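You operate a simulated robot arm through the tools that you are given. There is no shell and no other tool.

You run a simulated robot arm. Do the job below in one go: nothing can be reset, and whatever is moved stays where it is left.

JOB
Shut the tower down, but let it cool before the fans go off.
Fine: stop, heat off, 45 or less on the screen, fans off, main switch off.
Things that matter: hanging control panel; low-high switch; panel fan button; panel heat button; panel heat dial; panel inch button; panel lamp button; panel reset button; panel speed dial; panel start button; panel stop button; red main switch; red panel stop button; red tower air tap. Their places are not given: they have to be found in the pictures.

Only the result counts: the job must be done as asked and must still hold three seconds after the hand-in. Knocking over, shifting, dropping, spilling or breaking anything else fails it.

ROBOT AND FRAMES
A 7-joint arm with a three-finger gripper, fixed in place. Base frame: the origin is on the floor under the middle of its stand, x ahead of it, y to its left, z up. Units: m, degrees, N and s.
It reaches about 1.342 m from its shoulder. Its first joint turns from -166.0 to 166.0 degrees. Payload 2.69 kg.
The tool frame sits at the grasp point between the pads (the TCP): z along the fingers, y along the line on which they close. The tips reach 0.03 m beyond it. The gripper opens to 0.128 m; its body begins 0.117 m behind the TCP.
Orientation is that of the tool frame in the base frame, as a unit quaternion [w, x, y, z]. With the fingers straight down and closing along the base's y, the tool's x points along the base's -x, its y along +y and its z along -z.

CONTROLS
- The arm moves only by the tool arm_command. Its argument "rows" is a list of rows, each a list of 6 numbers: the shift along the base's x, y, z in m, then the turn, a rotation vector about the base's x, y, z in degrees. In form: [[tx, ty, tz, rx, ry, rz], ...]. A call has 1 to 20 rows; each row shifts and turns the commanded pose from where the row before left it. "jaw" is the opening, from 0 (shut) to 1 (fully open), set as the call begins (left out, the last holds). A row lasts 0.2 s, in which the tool goes at most 0.05 m and 8.6 degrees; a call with a longer step from one row to the next is refused whole, and so is a gripper value outside its range. A pose out of reach is approached as far as the arm can. The call stops where the force on the tool passes 40 N (or 10 N more than at its start, if that is more) or the arm is blocked; 0.2 s more then pass. Each finger travels about 0.127 m/s and halts on what it meets, pressing with about 37 N; the grip force reading is that of the motor and also rises with nothing between the fingers. The clock runs only during rows and for 0.2 s after the last one: add rows that do not move to give the fingers time. It gives the time, the measured TCP pose, the force on the tool (base axes), the opening and the grip force at its end, in the units of the frame above (readings bear some noise), with the torque about the TCP (base axes, N m) and any sound that the robot's microphone picked up, and new pictures: "show" is both (left out), scene, wrist or none.
- Cameras (640 x 400 px; columns grow to the right, rows downward): "scene" is fixed at [0.0515, -0.5013, 2.0952]; the picture's right is [0.58, -0.81, 0.00], its down [-0.48, -0.34, -0.81] and it looks along [0.66, 0.47, -0.59] (base axes); focal length 324 px, centre (320, 200). "wrist" rides on the gripper at [0.058, 0.054, -0.131] in the tool frame; the picture's right is [-0.68, 0.74, 0.00], its down [-0.62, -0.57, -0.55] and it looks along [-0.40, -0.37, 0.84] (tool axes); focal length 234 px, centre (320, 200).
- move_column(by): moves the trunk up (or, below 0, down) by that many m; the arm rides with it, the base frame stays. It gives what a move gives, with no picture.
- locate(camera, pixels): for up to 12 pixels [column, row] of the newest picture of that camera ("zoom" is the newest enlarged one), the place [x, y, z] in the base frame of the surface seen there, good to about 0.002 m. No time passes.
- enlarge(camera, box): a new picture of the part [left, top, right, bottom] of that camera's present view, enlarged. No time passes.
- hand_in(): hands the job in; it is judged then, once.

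Unless the task says otherwise, let go and move clear before handing in.

The tools are called after "Request:" as name(argument=value, ...) on one line, values as JSON. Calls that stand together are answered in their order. arm_command: Moves the arm, as the interface text tells. Its arguments: {"type":"object","properties":{"rows":{"type":"array"},"jaw":{"type":"number"},"show":{"type":"string","enum":["both","scene","wrist","none"]}},"required":["rows"]} The other tools are called the same way: move_column (by) moves the trunk up or down; locate (camera, pixels) gives the place of the surface under pixels of a picture; enlarge (camera, box) takes an enlarged picture of a part of a camera's view; hand_in () hands the job in.

At the start:

```text
time_s: 0.0
ee_pos: [0.6713, 0.19, 1.6221]
tcp_rot: [0.0, -0.001, 1.0, 0.0]
force: [0.4, 0.2, 0.1]
wrist_torque: [0.0, 0.02, 0.03]
opening: 0.1281
finger_force: 0.0
trunk travel left (down, up): [-0.25, 0.1]
```

scene: 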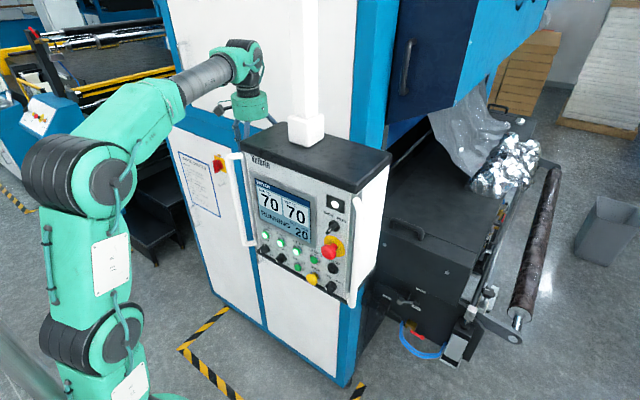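
wrist: 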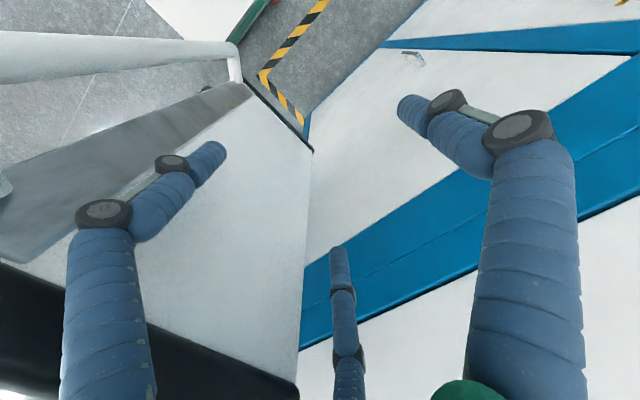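

The scene picture shows the hanging panel around pixels (245-390, 130-300) with a screen reading 70/70 RUNNING 20, and a red-on-yellow switch near (218,163) on the cabinet. I'll enlarge both parts to read the labels.

Request:
enlarge(camera="scene", box=[235, 150, 365, 305])

Request:
enlarge(camera="scene", box=[160, 120, 260, 220])

```text
2.58 times, centred on (300, 228) of scene
```

zoom: 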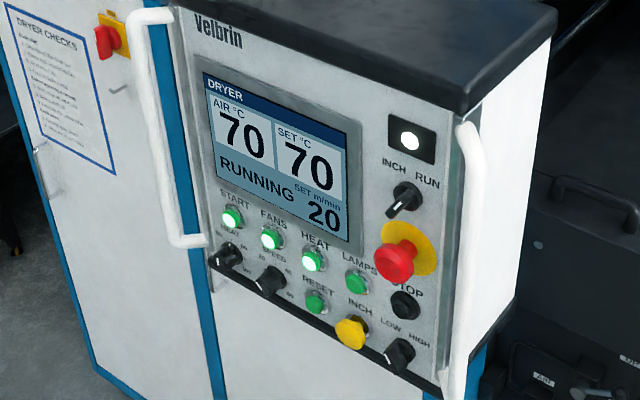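

```text
4.00 times, centred on (210, 170) of scene
```

zoom: 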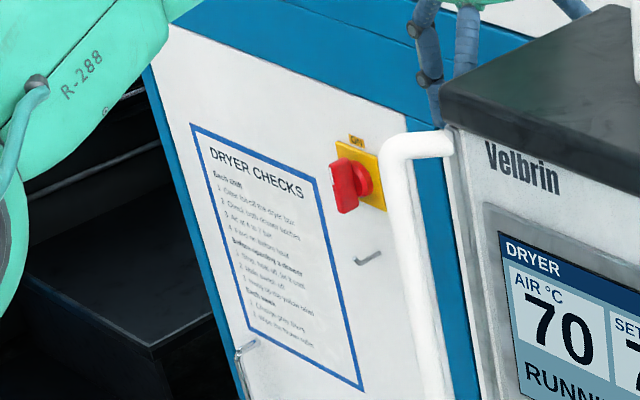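

The buttons are legible: START, FANS, HEAT, LAMPS, RESET, INCH, STOP (black), plus a red mushroom emergency stop. I'll read the notice and look closer at the main switch and the button area.

Request:
enlarge(camera="scene", box=[172, 146, 222, 222])

Request:
enlarge(camera="scene", box=[205, 148, 235, 178])

Request:
enlarge(camera="scene", box=[250, 215, 355, 305])

```text
5.26 times, centred on (197, 184) of scene
```

zoom: 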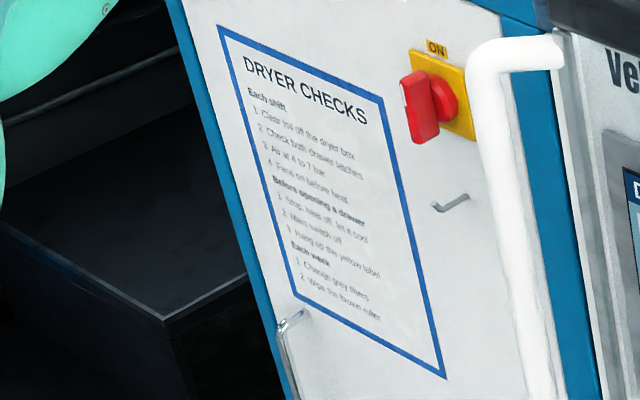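

```text
13.33 times, centred on (220, 163) of scene
```

zoom: 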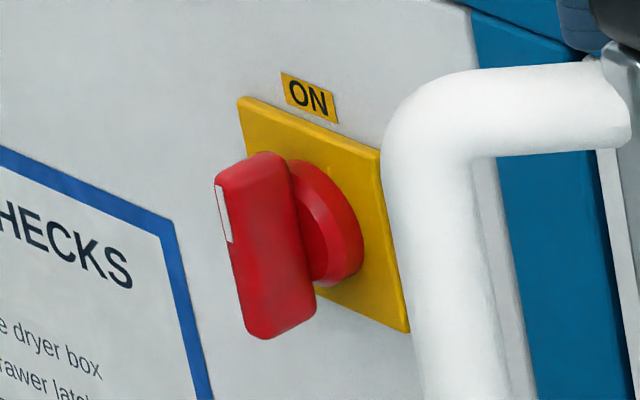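

```text
4.44 times, centred on (302, 260) of scene
```

zoom: 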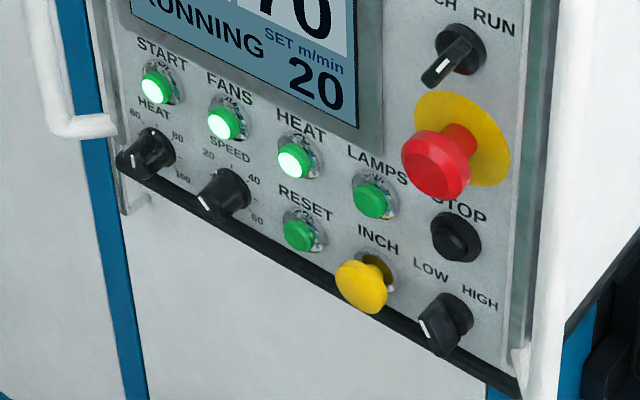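

I'll locate the button faces in this newest zoom (START 158,88; FANS 224,123; HEAT 296,160; STOP 456,238) and some panel face points for the plane normal.

Request:
locate(camera="zoom", pixels=[[156, 88], [222, 124], [293, 161], [369, 199], [452, 240], [435, 165], [360, 285], [296, 236], [250, 160], [400, 270], [130, 90], [490, 320]])

Request:
locate(camera="scene", pixels=[[217, 164], [216, 171], [224, 160], [228, 170], [225, 156], [213, 180], [232, 195], [240, 160], [246, 200], [252, 240], [350, 180], [345, 290]])

```text
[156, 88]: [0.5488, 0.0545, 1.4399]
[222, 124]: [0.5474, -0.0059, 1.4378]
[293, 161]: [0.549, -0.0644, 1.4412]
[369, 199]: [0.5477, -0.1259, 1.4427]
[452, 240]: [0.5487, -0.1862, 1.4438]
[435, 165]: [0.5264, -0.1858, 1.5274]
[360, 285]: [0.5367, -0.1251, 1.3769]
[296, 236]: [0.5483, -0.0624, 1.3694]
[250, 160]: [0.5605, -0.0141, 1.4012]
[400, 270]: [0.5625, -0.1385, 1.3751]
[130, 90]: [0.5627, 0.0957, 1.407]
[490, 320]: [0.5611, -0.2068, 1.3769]
```

```text
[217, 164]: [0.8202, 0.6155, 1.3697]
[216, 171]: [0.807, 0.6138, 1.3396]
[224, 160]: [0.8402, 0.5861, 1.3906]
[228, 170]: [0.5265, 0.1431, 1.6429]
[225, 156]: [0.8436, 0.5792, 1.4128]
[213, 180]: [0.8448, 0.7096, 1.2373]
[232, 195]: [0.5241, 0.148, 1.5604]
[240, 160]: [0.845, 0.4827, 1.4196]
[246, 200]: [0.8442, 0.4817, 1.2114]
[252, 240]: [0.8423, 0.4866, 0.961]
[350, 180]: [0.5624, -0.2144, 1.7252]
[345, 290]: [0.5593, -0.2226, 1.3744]
```

The panel face is vertical at x≈0.5615 facing -x; buttons sit at x≈0.548: START y≈0.055, FANS y≈-0.006, HEAT y≈-0.064, LAMPS y≈-0.126, STOP y≈-0.186, all z≈1.44. The main switch knob is at about (0.82, 0.60, 1.37). First I'll shut the fingers, raise and back away from the panel's side.

Request:
arm_command(rows=[[0, 0, 0.05, 0, 0, 0], [0, 0, 0.05, 0, 0, 0], [-0.05, 0, 0, 0, 0, 0], [-0.05, 0, 0, 0, 0, 0], [-0.05, 0, 0, 0, 0, 0], [-0.05, 0, 0, 0, 0, 0], [-0.05, 0, 0, 0, 0, 0]], jaw=0, show="both")

```text
time_s: 1.6
ee_pos: [0.4252, 0.1897, 1.72]
tcp_rot: [0.0, 0.0, 1.0, -0.001]
force: [-0.3, -0.1, 0.6]
wrist_torque: [0.03, -0.02, 0.01]
opening: 0.0024
finger_force: 31.9
trunk travel left (down, up): [-0.25, 0.1]
```

scene: 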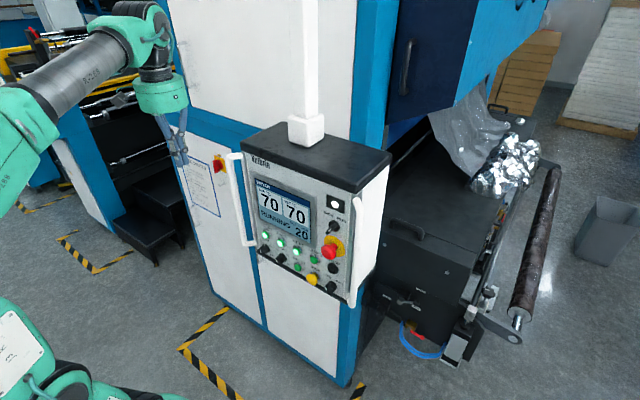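
wrist: 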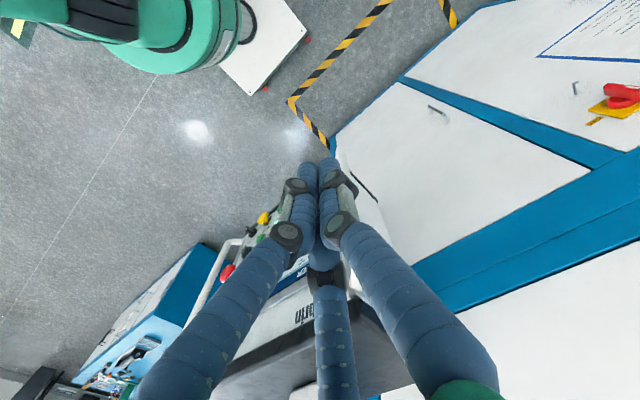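

The closed fingers come together at about (318,165) in the wrist picture. I'll measure where those tips really are and how wide the closed bunch is.

Request:
locate(camera="wrist", pixels=[[308, 166], [328, 163], [318, 172], [303, 175], [338, 172], [320, 245], [288, 235], [342, 225], [298, 190], [325, 262]])

Request:
enlarge(camera="wrist", box=[270, 140, 380, 250])

```text
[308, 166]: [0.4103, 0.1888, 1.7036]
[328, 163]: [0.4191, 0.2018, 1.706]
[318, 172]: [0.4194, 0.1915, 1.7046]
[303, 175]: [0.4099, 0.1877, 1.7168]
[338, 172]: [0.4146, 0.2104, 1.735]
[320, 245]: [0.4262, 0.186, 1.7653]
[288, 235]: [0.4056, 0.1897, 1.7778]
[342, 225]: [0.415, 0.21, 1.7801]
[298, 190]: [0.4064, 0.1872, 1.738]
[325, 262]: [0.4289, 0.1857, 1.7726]
```

```text
3.64 times, centred on (325, 195) of wrist
```

zoom: 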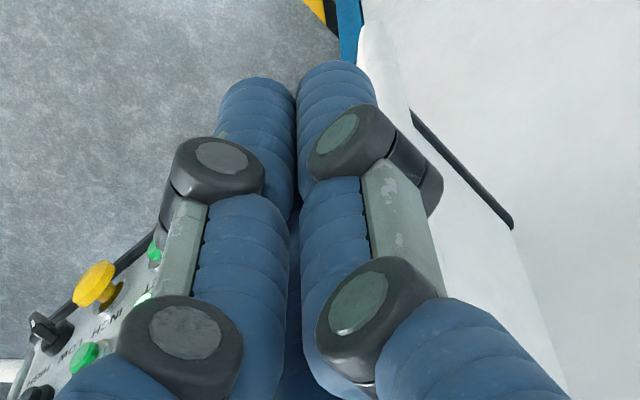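

The tips end about 0.03 m past the TCP in a bunch roughly 0.04 m wide, small enough for one button at 0.06 m spacing. Next I'll tilt the fingers to point at the panel (+x) in stages while staying at x≈0.42, clear of the panel front.

Request:
arm_command(rows=[[0, -0.02, 0, 0, -8.2, 0], [0, -0.02, 0, 0, -8.2, 0], [0, -0.02, -0.01, 0, -8.2, 0], [0, -0.02, -0.01, 0, -8.2, 0], [0, -0.02, -0.01, 0, -8.2, 0], [0, -0.02, -0.02, 0, -8.2, 0]], show="both")

```text
time_s: 3.0
ee_pos: [0.4211, 0.0697, 1.6715]
tcp_rot: [0.417, 0.0, 0.909, 0.0]
force: [-0.5, -0.1, -0.1]
wrist_torque: [0.02, 0.02, -0.01]
opening: 0.002
finger_force: 31.2
trunk travel left (down, up): [-0.25, 0.1]
```

scene: 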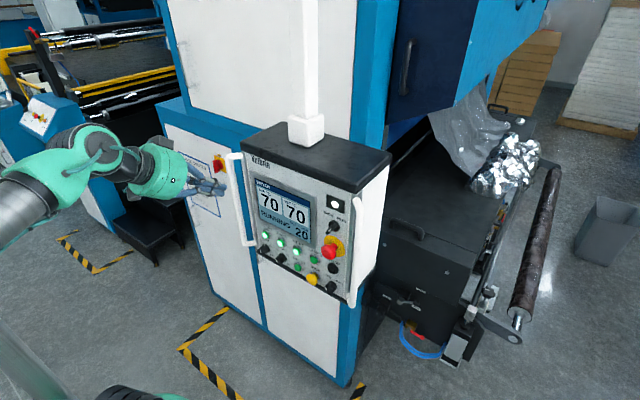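
wrist: 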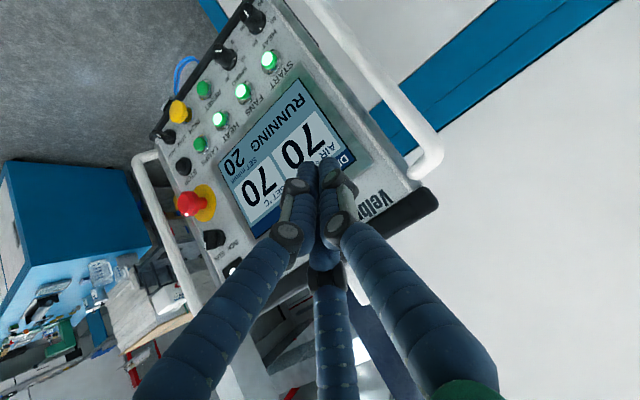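

The rotation tracked exactly (now about 49° tilted) and the arm is free. I'll finish the turn to point straight at the panel while moving right and down.

Request:
arm_command(rows=[[0, -0.03, -0.02, 0, -8.2, 0], [0, -0.03, -0.02, 0, -8.2, 0], [0, -0.03, -0.02, 0, -8.2, 0], [0, -0.03, -0.02, 0, -8.2, 0], [0, -0.03, -0.02, 0, -8, 0]], show="both")

```text
time_s: 4.4
ee_pos: [0.4163, -0.0646, 1.518]
tcp_rot: [0.637, -0.056, 0.768, -0.016]
force: [-0.1, -0.2, 1.4]
wrist_torque: [0.0, 0.01, 0.07]
opening: 0.0021
finger_force: 31.4
trunk travel left (down, up): [-0.25, 0.1]
stopped in row 5: the arm was blocked; the commanded pose is now the measured one
```

scene: 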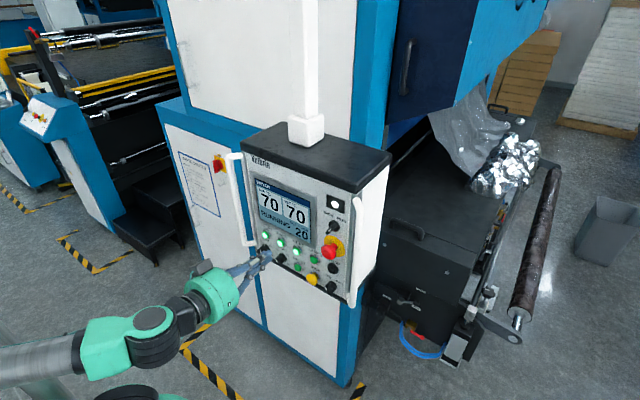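
wrist: 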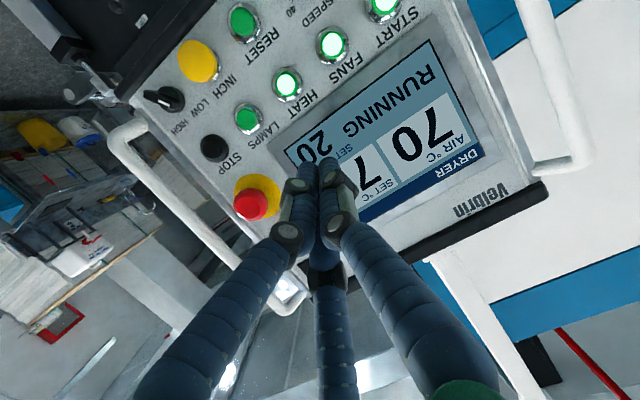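

The arm reports a block (probably a joint limit from being folded so close), with the fingers now about 11° below level, which is good enough for pressing. I'll move forward slightly and over toward STOP without turning further.

Request:
arm_command(rows=[[0.01, -0.02, -0.01, 0, 0, 0], [0.01, -0.02, -0.01, 0, 0, 0], [0.01, -0.02, -0.01, 0, 0, 0], [0.01, -0.02, -0.01, 0, 0, 0]], show="both")

```text
time_s: 5.4
ee_pos: [0.4566, -0.1438, 1.4781]
tcp_rot: [0.637, -0.057, 0.769, -0.016]
force: [-0.4, 1.3, 0.2]
wrist_torque: [0.01, 0.01, -0.02]
opening: 0.0025
finger_force: 30.9
trunk travel left (down, up): [-0.25, 0.1]
```

scene: 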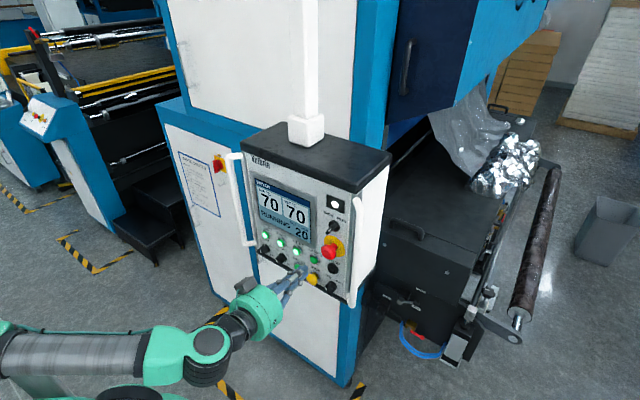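
wrist: 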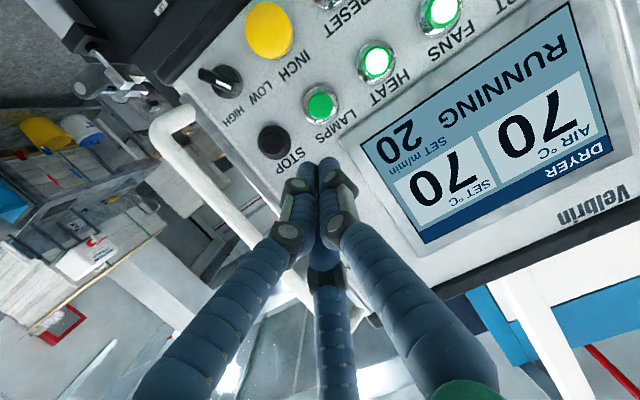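

The arm follows well now at (0.457,-0.144,1.478). The wrist view shows STOP at (274,142), LAMPS at (320,105), HEAT at (377,60), FANS at (440,12); I'll measure them from here.

Request:
locate(camera="wrist", pixels=[[274, 142], [262, 142], [286, 142], [274, 130], [274, 155], [320, 105], [377, 62], [440, 12], [205, 190], [180, 120], [220, 85], [290, 175]])

Request:
enlarge(camera="wrist", box=[220, 80, 380, 220])

Request:
locate(camera="scene", pixels=[[359, 230], [352, 285], [331, 251], [340, 244], [333, 269], [311, 280], [331, 286]])

```text
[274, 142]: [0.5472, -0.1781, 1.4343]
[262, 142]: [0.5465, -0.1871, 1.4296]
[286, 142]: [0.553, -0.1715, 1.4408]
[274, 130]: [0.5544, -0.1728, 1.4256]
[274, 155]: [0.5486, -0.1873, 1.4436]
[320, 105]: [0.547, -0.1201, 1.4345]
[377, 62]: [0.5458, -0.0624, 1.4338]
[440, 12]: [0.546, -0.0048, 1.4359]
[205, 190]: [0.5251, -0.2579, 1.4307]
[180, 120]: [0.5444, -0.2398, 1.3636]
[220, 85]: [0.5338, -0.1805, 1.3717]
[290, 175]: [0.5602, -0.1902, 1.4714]
```

```text
2.86 times, centred on (300, 150) of wrist
```

zoom: 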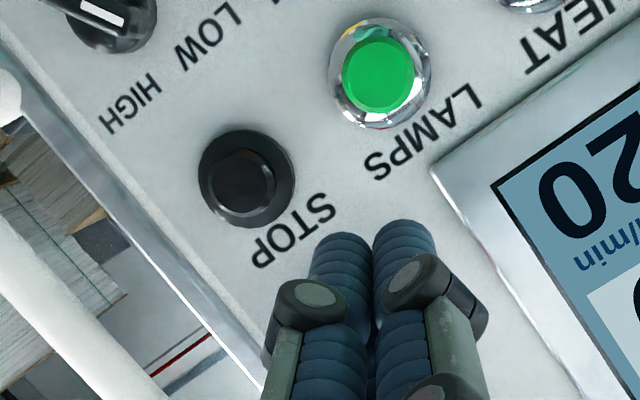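

```text
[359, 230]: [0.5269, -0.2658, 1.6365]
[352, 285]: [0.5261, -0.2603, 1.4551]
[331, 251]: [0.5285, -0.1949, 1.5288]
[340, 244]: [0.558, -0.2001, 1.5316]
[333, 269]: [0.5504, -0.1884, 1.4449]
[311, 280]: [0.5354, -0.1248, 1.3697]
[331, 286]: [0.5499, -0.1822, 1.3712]
```

STOP's cap centre is about (0.547,-0.182,1.437); the right panel handle is at y≈-0.26 and the emergency mushroom at z≈1.527, both clear of the finger bunch. I'll line up in front of STOP with the tips about 0.03 m short.

Request:
arm_command(rows=[[0.01, -0.013, -0.012, 0, 0, 0], [0.01, -0.013, -0.012, 0, 0, 0], [0.01, -0.013, -0.011, 0, 0, 0], [0, 0, 0, 0, 0, 0]], show="both")

```text
time_s: 6.4
ee_pos: [0.4871, -0.184, 1.4434]
tcp_rot: [0.637, -0.057, 0.769, -0.016]
force: [0.6, 0.0, 0.3]
wrist_torque: [0.01, 0.0, 0.04]
opening: 0.0022
finger_force: 31.4
trunk travel left (down, up): [-0.25, 0.1]
```

scene: 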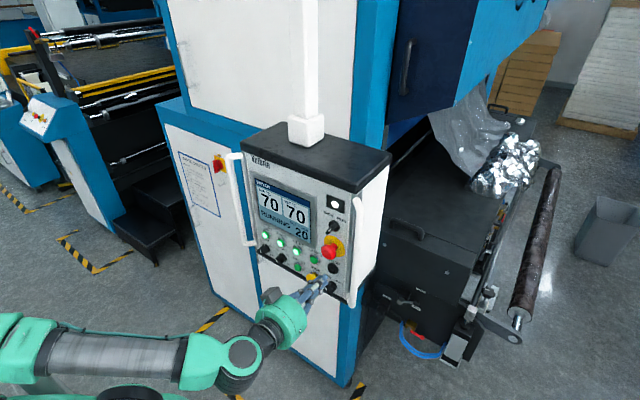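
wrist: 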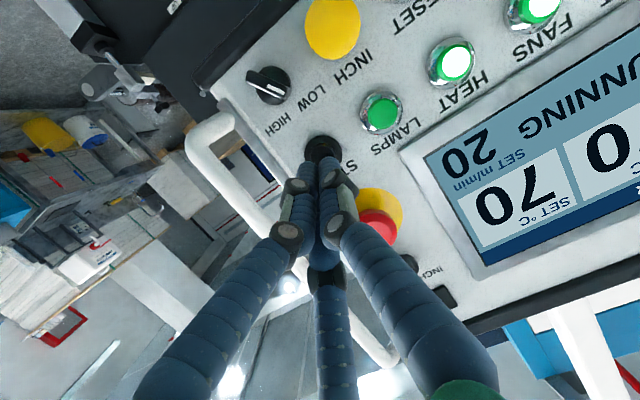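

The tips line up with STOP at (322,150) in the wrist picture. I'll advance gently along +x until the button is pressed, watching force and sound.

Request:
arm_command(rows=[[0.01, 0, 0, 0, 0, 0], [0.01, 0, 0, 0, 0, 0], [0.005, 0, 0, 0, 0, 0], [0.004, 0, 0, 0, 0, 0], [0.003, 0, 0, 0, 0, 0]], show="both")

```text
time_s: 7.6
ee_pos: [0.5201, -0.1831, 1.4429]
tcp_rot: [0.637, -0.057, 0.769, -0.016]
force: [-0.5, 0.1, -0.4]
wrist_torque: [0.03, 0.01, -0.03]
opening: 0.0021
finger_force: 31.3
trunk travel left (down, up): [-0.25, 0.1]
```

scene: 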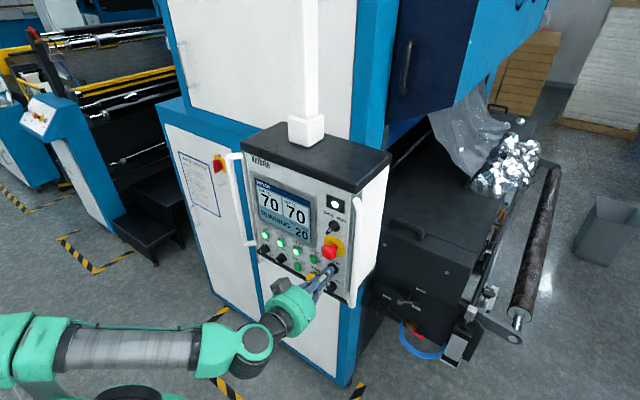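
wrist: 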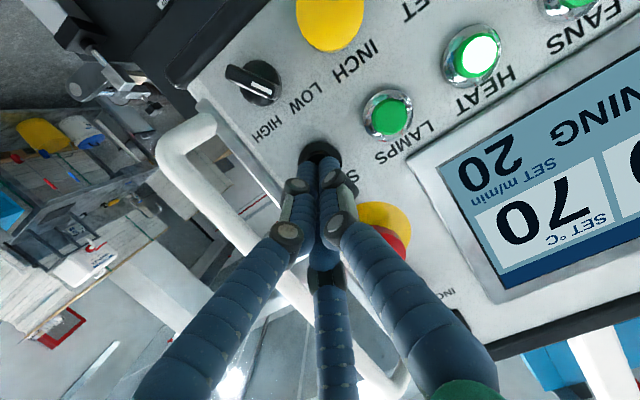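

No contact force yet at TCP x=0.520 and the tips look right at the STOP cap (322,155). I'll keep advancing in small steps.

Request:
arm_command(rows=[[0.003, 0, 0, 0, 0, 0], [0.003, 0, 0, 0, 0, 0], [0.002, 0, 0, 0, 0, 0]], show="both")

```text
time_s: 8.4
ee_pos: [0.5256, -0.1827, 1.4442]
tcp_rot: [0.638, -0.055, 0.768, -0.018]
force: [-10.1, 0.3, 1.8]
wrist_torque: [-0.05, -0.07, 0.02]
opening: 0.0062
finger_force: 30.9
trunk travel left (down, up): [-0.25, 0.1]
heard: click
```

scene: 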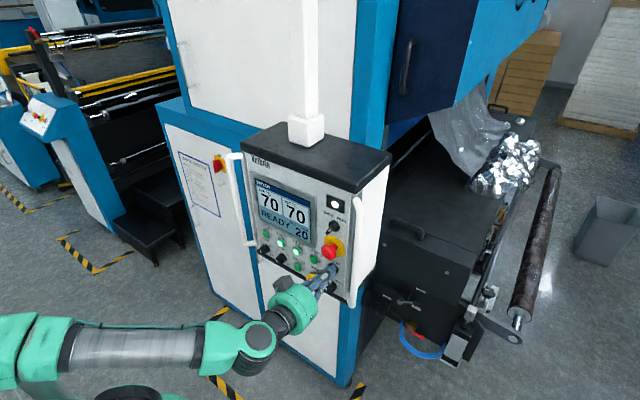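
wrist: 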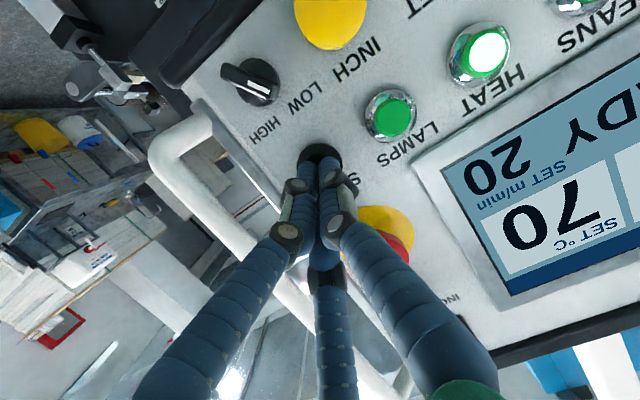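

A click was heard and the screen changed to READY, so STOP worked. I'll pull back and move left to line up with HEAT (y≈-0.063).

Request:
arm_command(rows=[[-0.015, 0, 0, 0, 0, 0], [-0.02, 0, 0, 0, 0, 0], [0, 0.03, 0, 0, 0, 0], [0, 0.03, 0, 0, 0, 0], [0, 0.03, 0, 0, 0, 0], [0, 0.029, 0, 0, 0, 0], [0, 0, 0, 0, 0, 0]], show="both")

```text
time_s: 10.0
ee_pos: [0.4919, -0.0628, 1.4432]
tcp_rot: [0.637, -0.056, 0.768, -0.016]
force: [-0.6, 0.1, -0.6]
wrist_torque: [0.02, 0.01, 0.0]
opening: 0.002
finger_force: 31.3
trunk travel left (down, up): [-0.25, 0.1]
```

scene: 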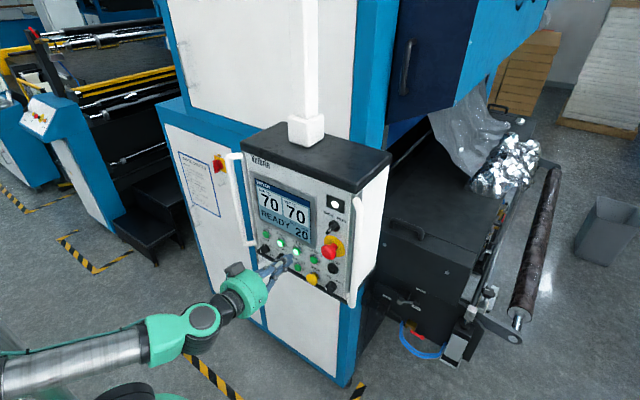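
wrist: 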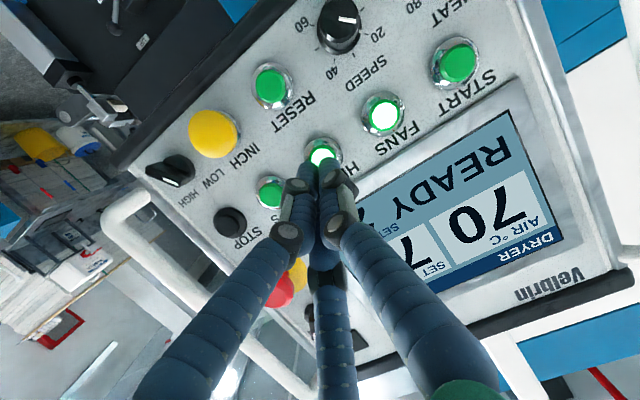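

The tips line up with the lit HEAT button at (322,152). I'll press it the same way, just as far as STOP clicked.

Request:
arm_command(rows=[[0.01, -0.0005, 0, 0, 0, 0], [0.01, 0, 0, 0, 0, 0], [0.008, 0, 0, 0, 0, 0], [0.003, 0, 0, 0, 0, 0], [0.003, 0, 0, 0, 0, 0], [0.002, 0, 0, 0, 0, 0]], show="both")

```text
time_s: 11.4
ee_pos: [0.5267, -0.065, 1.4441]
tcp_rot: [0.637, -0.057, 0.769, -0.016]
force: [-13.1, -1.7, 2.2]
wrist_torque: [-0.07, -0.05, 0.02]
opening: 0.0059
finger_force: 31.7
trunk travel left (down, up): [-0.25, 0.1]
heard: click
```

scene: 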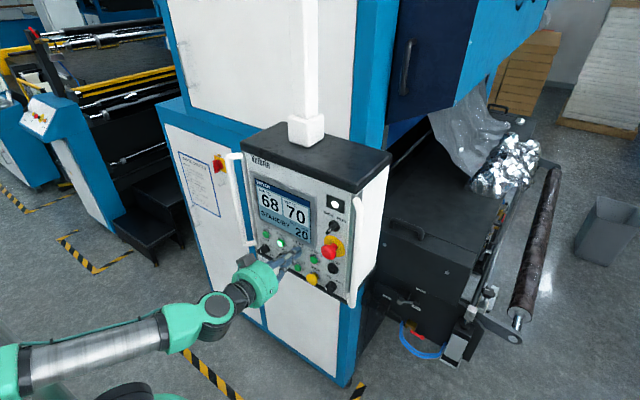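
wrist: 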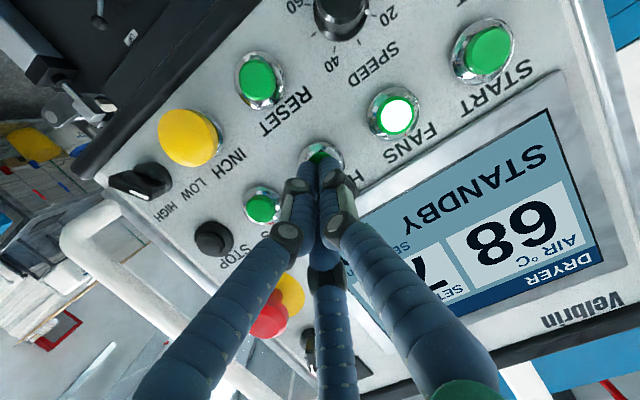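

Click; the screen shows STANDBY and air 68 falling, and the HEAT lamp is off while FANS stays lit. I'll retract, line up with FANS, and wait with still rows.

Request:
arm_command(rows=[[-0.015, 0, 0, 0, 0, 0], [-0.02, 0, 0, 0, 0, 0], [0, 0.029, 0, 0, 0, 0], [0, 0.029, 0, 0, 0, 0], [0, 0, 0, 0, 0, 0], [0, 0, 0, 0, 0, 0], [0, 0, 0, 0, 0, 0], [0, 0, 0, 0, 0, 0]], show="both")

```text
time_s: 13.2
ee_pos: [0.4946, -0.0065, 1.4426]
tcp_rot: [0.637, -0.057, 0.769, -0.016]
force: [0.3, 0.8, 0.5]
wrist_torque: [0.0, 0.01, 0.02]
opening: 0.0021
finger_force: 31.5
trunk travel left (down, up): [-0.25, 0.1]
```

scene: 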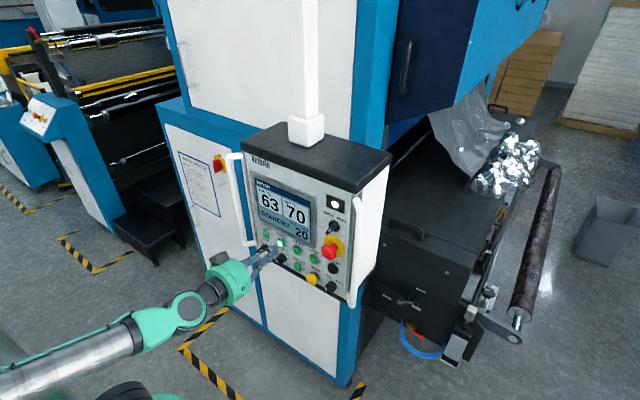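
wrist: 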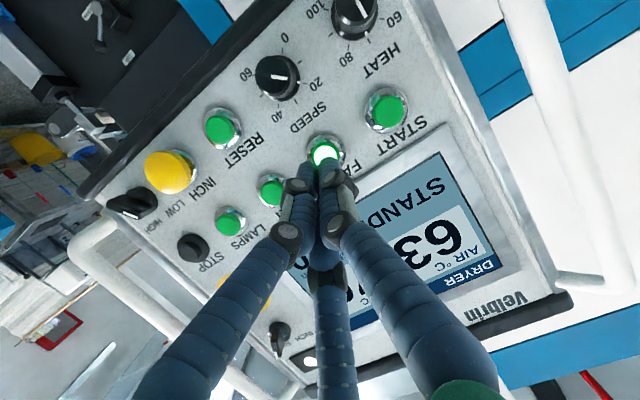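

Air reads 63 at 13.2 s and is falling about 3 per second; the tips are lined up with FANS at (323,155). I'll hold still for 4 s.

Request:
arm_command(rows=[[0, 0, 0, 0, 0, 0], [0, 0, 0, 0, 0, 0], [0, 0, 0, 0, 0, 0], [0, 0, 0, 0, 0, 0], [0, 0, 0, 0, 0, 0], [0, 0, 0, 0, 0, 0], [0, 0, 0, 0, 0, 0], [0, 0, 0, 0, 0, 0], [0, 0, 0, 0, 0, 0], [0, 0, 0, 0, 0, 0], [0, 0, 0, 0, 0, 0], [0, 0, 0, 0, 0, 0], [0, 0, 0, 0, 0, 0], [0, 0, 0, 0, 0, 0], [0, 0, 0, 0, 0, 0], [0, 0, 0, 0, 0, 0], [0, 0, 0, 0, 0, 0], [0, 0, 0, 0, 0, 0], [0, 0, 0, 0, 0, 0], [0, 0, 0, 0, 0, 0]], show="scene")

```text
time_s: 17.4
ee_pos: [0.4941, -0.0062, 1.4441]
tcp_rot: [0.637, -0.057, 0.769, -0.016]
force: [-0.2, -0.5, -0.6]
wrist_torque: [-0.04, -0.01, 0.01]
opening: 0.0021
finger_force: 31.8
trunk travel left (down, up): [-0.25, 0.1]
```

scene: 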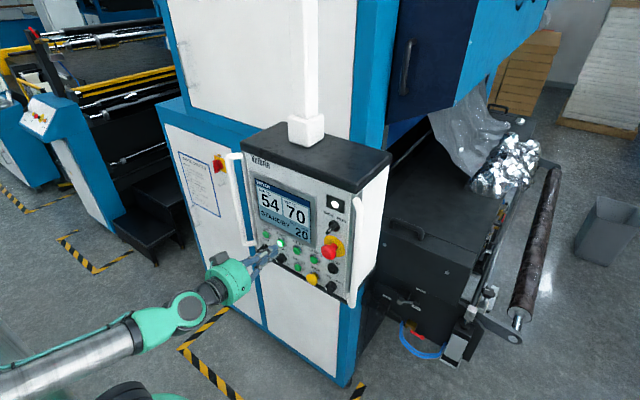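

Air is down to 54 at 17.4 s. I'll keep waiting another 4 s.

Request:
arm_command(rows=[[0, 0, 0, 0, 0, 0], [0, 0, 0, 0, 0, 0], [0, 0, 0, 0, 0, 0], [0, 0, 0, 0, 0, 0], [0, 0, 0, 0, 0, 0], [0, 0, 0, 0, 0, 0], [0, 0, 0, 0, 0, 0], [0, 0, 0, 0, 0, 0], [0, 0, 0, 0, 0, 0], [0, 0, 0, 0, 0, 0], [0, 0, 0, 0, 0, 0], [0, 0, 0, 0, 0, 0], [0, 0, 0, 0, 0, 0], [0, 0, 0, 0, 0, 0], [0, 0, 0, 0, 0, 0], [0, 0, 0, 0, 0, 0], [0, 0, 0, 0, 0, 0], [0, 0, 0, 0, 0, 0], [0, 0, 0, 0, 0, 0], [0, 0, 0, 0, 0, 0]], show="scene")

```text
time_s: 21.6
ee_pos: [0.4935, -0.0066, 1.4424]
tcp_rot: [0.637, -0.056, 0.768, -0.016]
force: [0.5, 1.1, 0.3]
wrist_torque: [-0.01, -0.01, 0.0]
opening: 0.0022
finger_force: 31.7
trunk travel left (down, up): [-0.25, 0.1]
```

scene: 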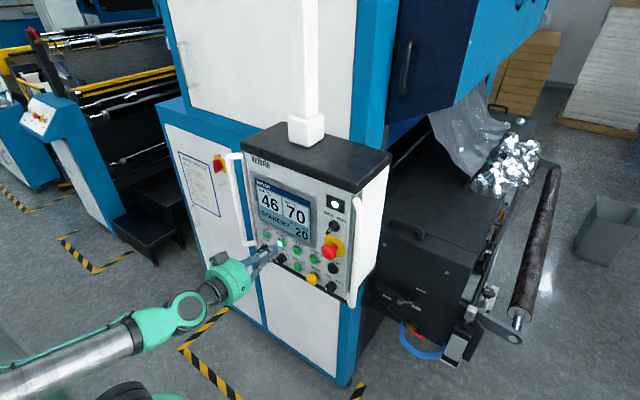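

Air reads 46, not low enough yet. I'll wait another 4 s to get a margin below 45.

Request:
arm_command(rows=[[0, 0, 0, 0, 0, 0], [0, 0, 0, 0, 0, 0], [0, 0, 0, 0, 0, 0], [0, 0, 0, 0, 0, 0], [0, 0, 0, 0, 0, 0], [0, 0, 0, 0, 0, 0], [0, 0, 0, 0, 0, 0], [0, 0, 0, 0, 0, 0], [0, 0, 0, 0, 0, 0], [0, 0, 0, 0, 0, 0], [0, 0, 0, 0, 0, 0], [0, 0, 0, 0, 0, 0], [0, 0, 0, 0, 0, 0], [0, 0, 0, 0, 0, 0], [0, 0, 0, 0, 0, 0], [0, 0, 0, 0, 0, 0], [0, 0, 0, 0, 0, 0], [0, 0, 0, 0, 0, 0], [0, 0, 0, 0, 0, 0], [0, 0, 0, 0, 0, 0]], show="both")

Request:
enlarge(camera="scene", box=[250, 170, 320, 250])

```text
time_s: 25.8
ee_pos: [0.4947, -0.0066, 1.4433]
tcp_rot: [0.637, -0.057, 0.768, -0.015]
force: [-0.2, 0.2, -0.1]
wrist_torque: [0.03, -0.02, -0.01]
opening: 0.0021
finger_force: 31.1
trunk travel left (down, up): [-0.25, 0.1]
```

scene: 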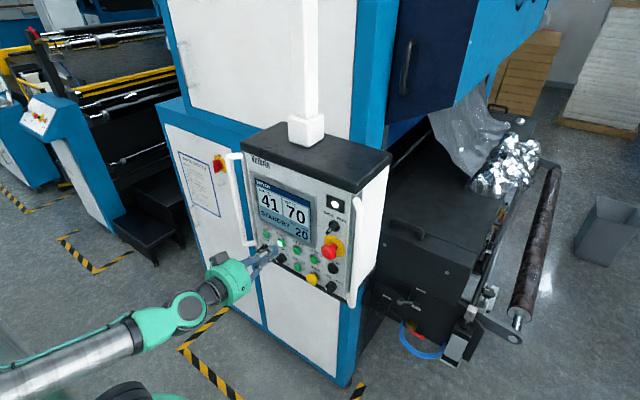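
wrist: 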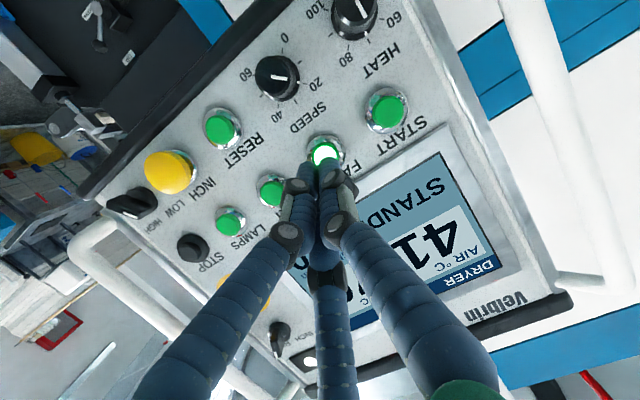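

```text
5.00 times, centred on (285, 210) of scene
```

zoom: 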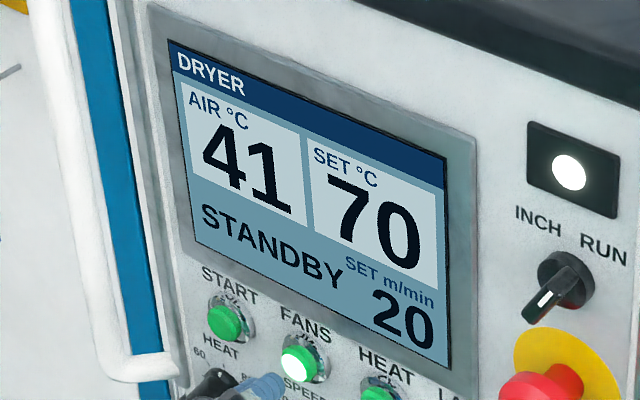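

Air reads 41 with FANS lit and HEAT/START dark, so cooling is sufficient. Now I press FANS once.

Request:
arm_command(rows=[[0.01, 0, 0, 0, 0, 0], [0.01, 0, 0, 0, 0, 0], [0.007, 0, 0, 0, 0, 0], [0.003, 0, 0, 0, 0, 0], [0.002, 0, 0, 0, 0, 0], [0.002, 0, 0, 0, 0, 0]], show="both")

```text
time_s: 27.2
ee_pos: [0.5275, -0.0068, 1.4435]
tcp_rot: [0.637, -0.056, 0.769, -0.017]
force: [-11.3, 0.8, 0.0]
wrist_torque: [-0.04, 0.04, 0.16]
opening: 0.006
finger_force: 31.4
trunk travel left (down, up): [-0.25, 0.1]
heard: click
```

scene: 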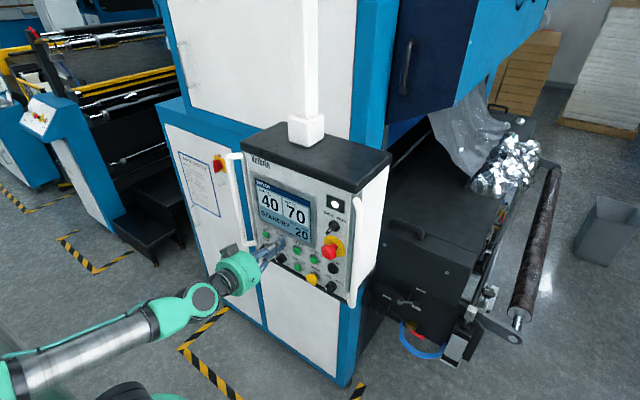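
wrist: 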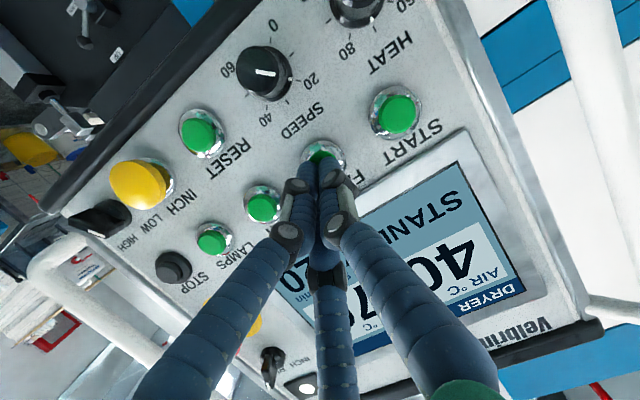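

Click, and the FANS lamp is dark with air at 40. Now I back off from the panel and look closely at the main switch.

Request:
arm_command(rows=[[-0.015, 0, 0, 0, 0, 0], [-0.03, 0, 0, 0, 0, 0], [-0.03, 0.01, 0, 0, 0, 0], [0, 0.03, 0, 0, 0, 0], [0, 0.03, 0, 0, 0, 0], [0, 0, 0, 0, 0, 0]], show="both")

Request:
enlarge(camera="scene", box=[205, 148, 235, 178])

Request:
locate(camera="zoom", pixels=[[255, 165], [290, 165], [250, 200], [280, 250], [265, 325], [300, 320], [320, 230], [240, 250], [340, 280], [270, 130], [380, 250], [400, 320]])

```text
time_s: 28.6
ee_pos: [0.4476, 0.0365, 1.4187]
tcp_rot: [0.601, -0.072, 0.796, 0.002]
force: [0.4, -0.6, -0.5]
wrist_torque: [0.0, -0.03, 0.02]
opening: 0.002
finger_force: 31.6
out of reach, approached as far as the arm can: row 4, 5
trunk travel left (down, up): [-0.25, 0.1]
```

scene: 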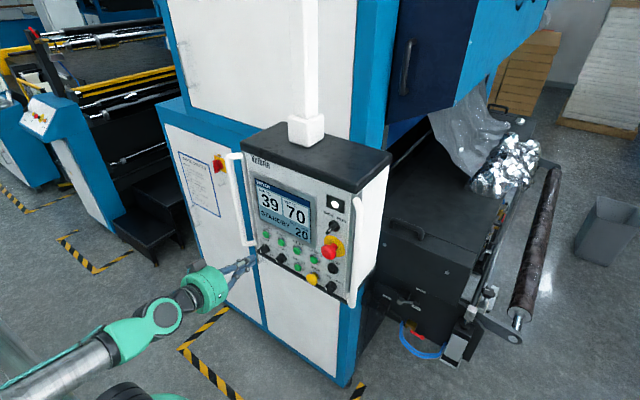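
wrist: 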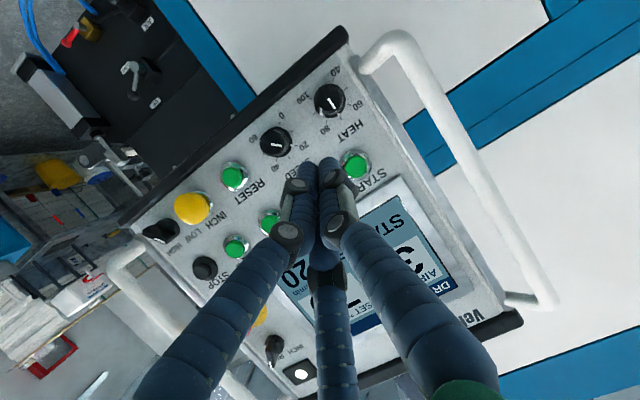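

```text
13.33 times, centred on (220, 163) of scene
```

zoom: 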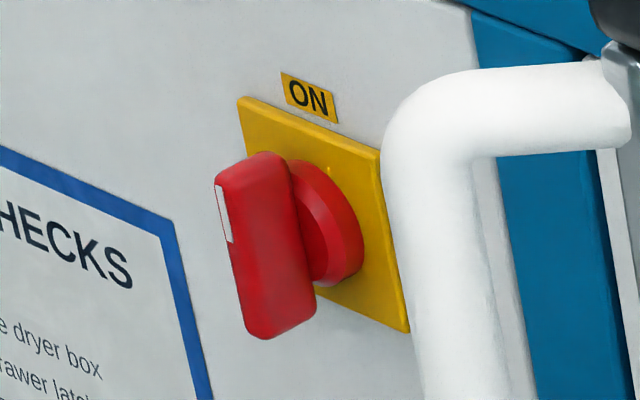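

```text
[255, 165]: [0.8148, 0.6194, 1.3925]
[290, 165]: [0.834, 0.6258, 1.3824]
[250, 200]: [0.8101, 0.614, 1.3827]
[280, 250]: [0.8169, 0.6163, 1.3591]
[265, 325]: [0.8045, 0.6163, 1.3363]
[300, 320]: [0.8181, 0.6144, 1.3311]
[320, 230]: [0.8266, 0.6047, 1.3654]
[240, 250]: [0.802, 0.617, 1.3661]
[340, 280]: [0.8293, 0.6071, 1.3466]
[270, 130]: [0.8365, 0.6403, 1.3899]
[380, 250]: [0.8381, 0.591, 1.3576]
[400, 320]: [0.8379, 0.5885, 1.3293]
```

The main switch has its plate at x≈0.838, the handle bar upright (ON label at top) from z≈1.33 to 1.395 with its right side at y≈0.615. The arm is cramped here, so I'll tilt the fingers back down and raise, as in the earlier path, before moving left.

Request:
arm_command(rows=[[-0.005, 0, 0.02, 0, 8.2, 0], [-0.005, 0, 0.025, 0, 8.2, 0], [-0.005, 0, 0.03, 0, 8.2, 0], [-0.005, 0.01, 0.03, 0, 8.2, 0], [0, 0.02, 0.03, 0, 8.2, 0]], show="both")

```text
time_s: 29.8
ee_pos: [0.4265, 0.0911, 1.5679]
tcp_rot: [0.368, -0.056, 0.928, 0.004]
force: [3.1, 1.6, -0.3]
wrist_torque: [-0.14, 0.21, -0.14]
opening: 0.0019
finger_force: 31.3
out of reach, approached as far as the arm can: row 5
trunk travel left (down, up): [-0.25, 0.1]
```

scene: 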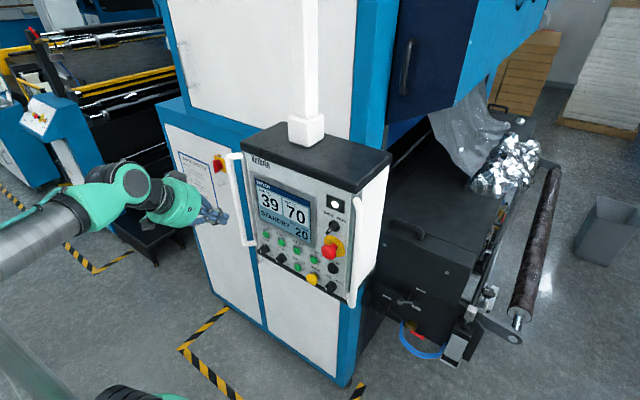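
wrist: 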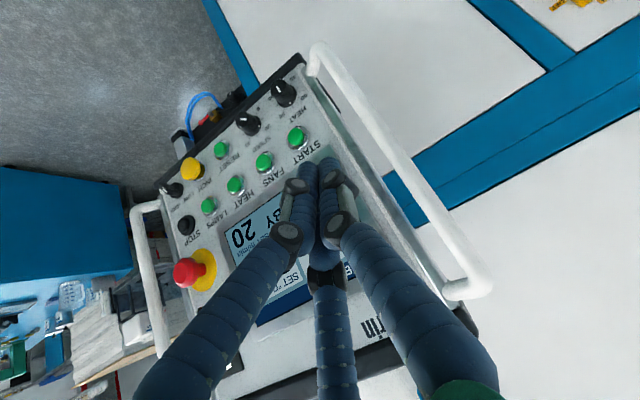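

The arm is free and the fingers are tilting back down; the panel's left handle is at right in the wrist view. I'll keep raising and tilting, then drift left above and in front of the handle.

Request:
arm_command(rows=[[0, 0.005, 0.04, 0, 8.0, 0], [0, 0.01, 0.04, 0, 8.0, 0], [0, 0.03, 0.04, 0, 0, 0], [0, 0.04, 0.02, 0, 0, 0], [0, 0.04, 0.01, 0, 0, 0], [0, 0, 0, 0, 0, 0]], show="both")

```text
time_s: 31.2
ee_pos: [0.4262, 0.2679, 1.6701]
tcp_rot: [0.236, -0.05, 0.97, -0.021]
force: [-1.4, -0.3, 1.6]
wrist_torque: [0.03, -0.13, 0.02]
opening: 0.0021
finger_force: 31.2
out of reach, approached as far as the arm can: row 1, 2
trunk travel left (down, up): [-0.25, 0.1]
```

scene: 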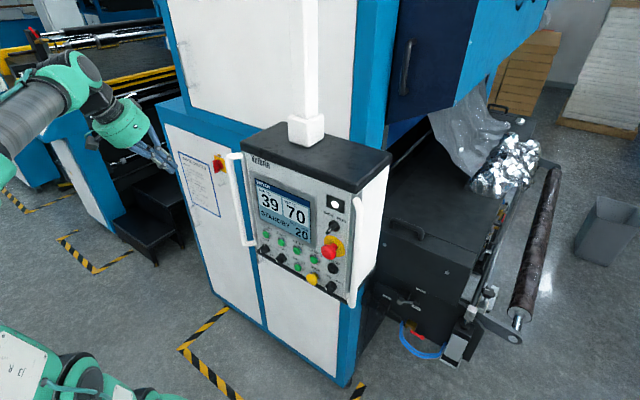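
wrist: 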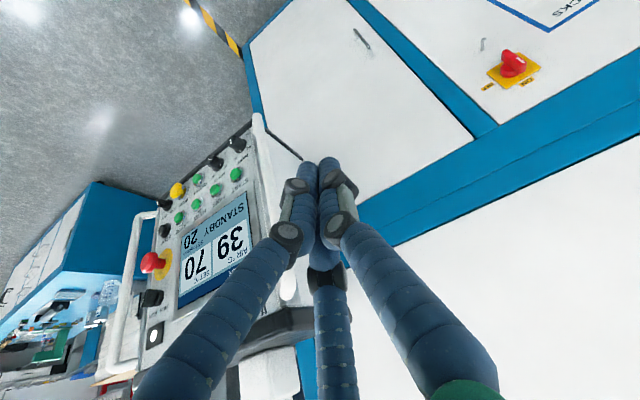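

The main switch is visible in the wrist picture at (512,65), with two small yellow labels near (487,87) and (525,83). I'll enlarge it to see which way OFF lies.

Request:
enlarge(camera="wrist", box=[460, 30, 570, 100])

Request:
locate(camera="zoom", pixels=[[300, 200], [320, 250], [150, 330], [380, 310], [200, 250], [470, 220], [310, 160], [350, 210], [240, 240], [430, 290]])

```text
5.71 times, centred on (515, 65) of wrist
```

zoom: 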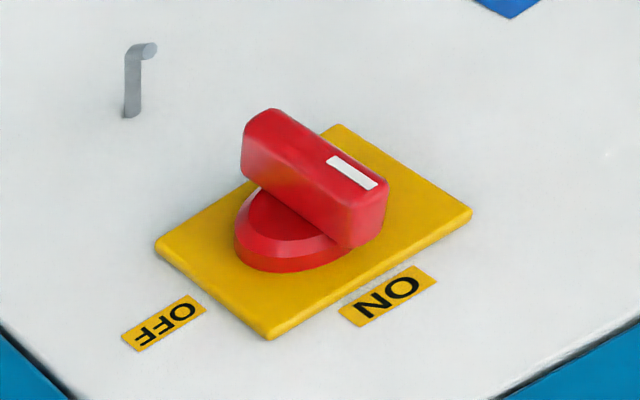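

```text
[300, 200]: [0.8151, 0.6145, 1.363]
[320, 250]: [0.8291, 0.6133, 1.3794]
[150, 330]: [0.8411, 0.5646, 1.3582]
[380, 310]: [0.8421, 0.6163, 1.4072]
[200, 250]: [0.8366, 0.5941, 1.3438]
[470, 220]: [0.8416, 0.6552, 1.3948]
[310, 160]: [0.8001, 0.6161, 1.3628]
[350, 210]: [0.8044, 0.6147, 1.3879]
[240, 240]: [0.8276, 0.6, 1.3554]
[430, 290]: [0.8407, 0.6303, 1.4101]
```

OFF lies to the right of the switch (y≈0.567, z≈1.36) and ON at the top (y≈0.622, z≈1.41), so the marked end must turn from up to right (−y): +90° about base x, around an axis near (y 0.622, z 1.36). I'll swing over toward the switch first, away from the panel, and turn the fingers to point at it.

Request:
arm_command(rows=[[0.01, 0.045, -0.01, 0, 0, 0], [0.01, 0.045, -0.01, 0, 0, 0], [0.015, 0.04, -0.02, 0, 0, 0], [0.015, 0.04, -0.02, 0.757, -7.82, -0.31], [0.015, 0.035, -0.02, 0.757, -7.82, -0.31], [0.015, 0.035, -0.02, 0.757, -7.82, -0.31], [0.015, 0.035, -0.02, 0.757, -7.82, -0.31]], show="both")

```text
time_s: 32.8
ee_pos: [0.5232, 0.5436, 1.5476]
tcp_rot: [0.49, -0.026, 0.871, -0.011]
force: [0.4, 0.9, -0.3]
wrist_torque: [-0.02, -0.03, -0.02]
opening: 0.0021
finger_force: 31.7
trunk travel left (down, up): [-0.25, 0.1]
```

scene: 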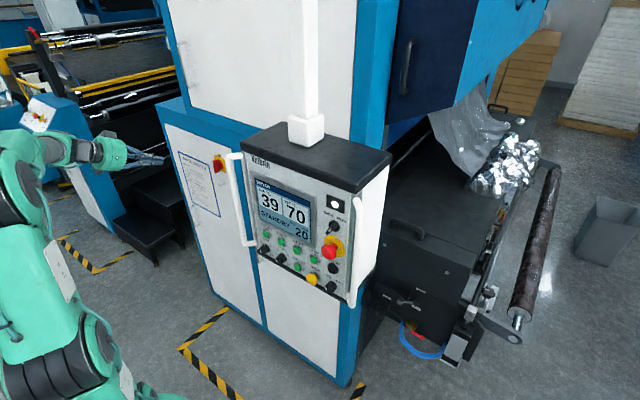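
wrist: 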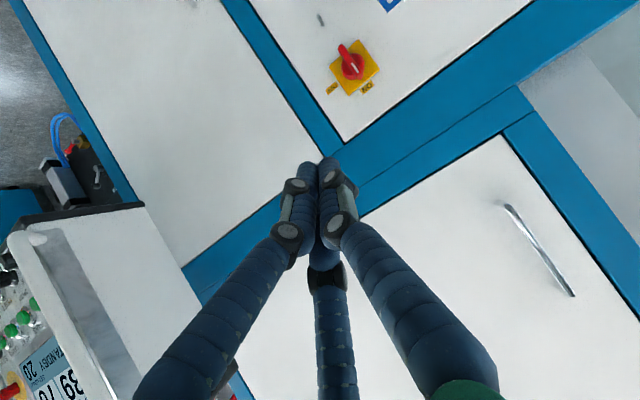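

The switch is visible at (350,65) in the wrist view and the arm is free. I'll finish the turn to point straight at +x and come to about (0.62, 0.62, 1.40), also opening the fingers on the next step.

Request:
arm_command(rows=[[0.015, 0.015, -0.03, 0.757, -7.82, -0.31], [0.015, 0.015, -0.03, 0.757, -7.82, -0.31], [0.015, 0.015, -0.03, 0.757, -7.82, -0.31], [0.015, 0.015, -0.03, 0.757, -7.82, -0.31], [0.015, 0.016, -0.03, 0, 0, 0], [0, 0, 0, 0, 0, 0]], show="both")

```text
time_s: 34.2
ee_pos: [0.5998, 0.6214, 1.3986]
tcp_rot: [0.707, 0.0, 0.707, 0.0]
force: [0.2, 1.1, -0.2]
wrist_torque: [-0.01, 0.05, 0.02]
opening: 0.0021
finger_force: 30.4
trunk travel left (down, up): [-0.25, 0.1]
```

scene: 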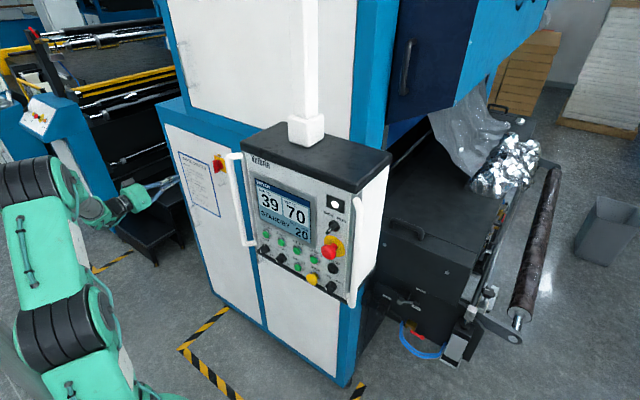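
wrist: 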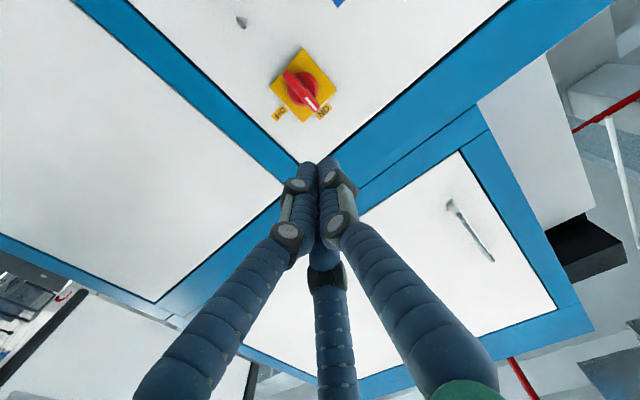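

The tool now points straight at +x at (0.600,0.621,1.399). I'll enlarge the switch (around 302,85) and measure its plate and handle precisely.

Request:
enlarge(camera="wrist", box=[260, 40, 350, 130])

Request:
locate(camera="wrist", pixels=[[301, 50], [336, 90], [307, 121], [272, 85], [287, 73], [314, 107], [300, 88], [305, 85], [296, 92], [241, 22], [321, 112], [281, 113]])

```text
4.44 times, centred on (305, 85) of wrist
```

zoom: 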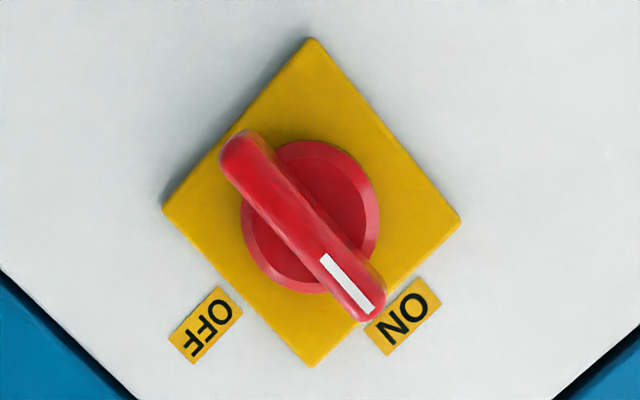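

```text
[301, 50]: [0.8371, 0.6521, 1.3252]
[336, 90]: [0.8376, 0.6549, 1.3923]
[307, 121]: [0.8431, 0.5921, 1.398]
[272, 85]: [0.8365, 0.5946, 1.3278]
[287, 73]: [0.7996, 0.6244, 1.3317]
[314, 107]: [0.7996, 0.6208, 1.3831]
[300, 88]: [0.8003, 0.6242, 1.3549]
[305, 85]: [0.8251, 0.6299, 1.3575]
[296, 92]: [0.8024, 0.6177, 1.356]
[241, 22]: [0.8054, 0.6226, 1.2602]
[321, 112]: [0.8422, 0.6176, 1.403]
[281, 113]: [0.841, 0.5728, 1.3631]
```

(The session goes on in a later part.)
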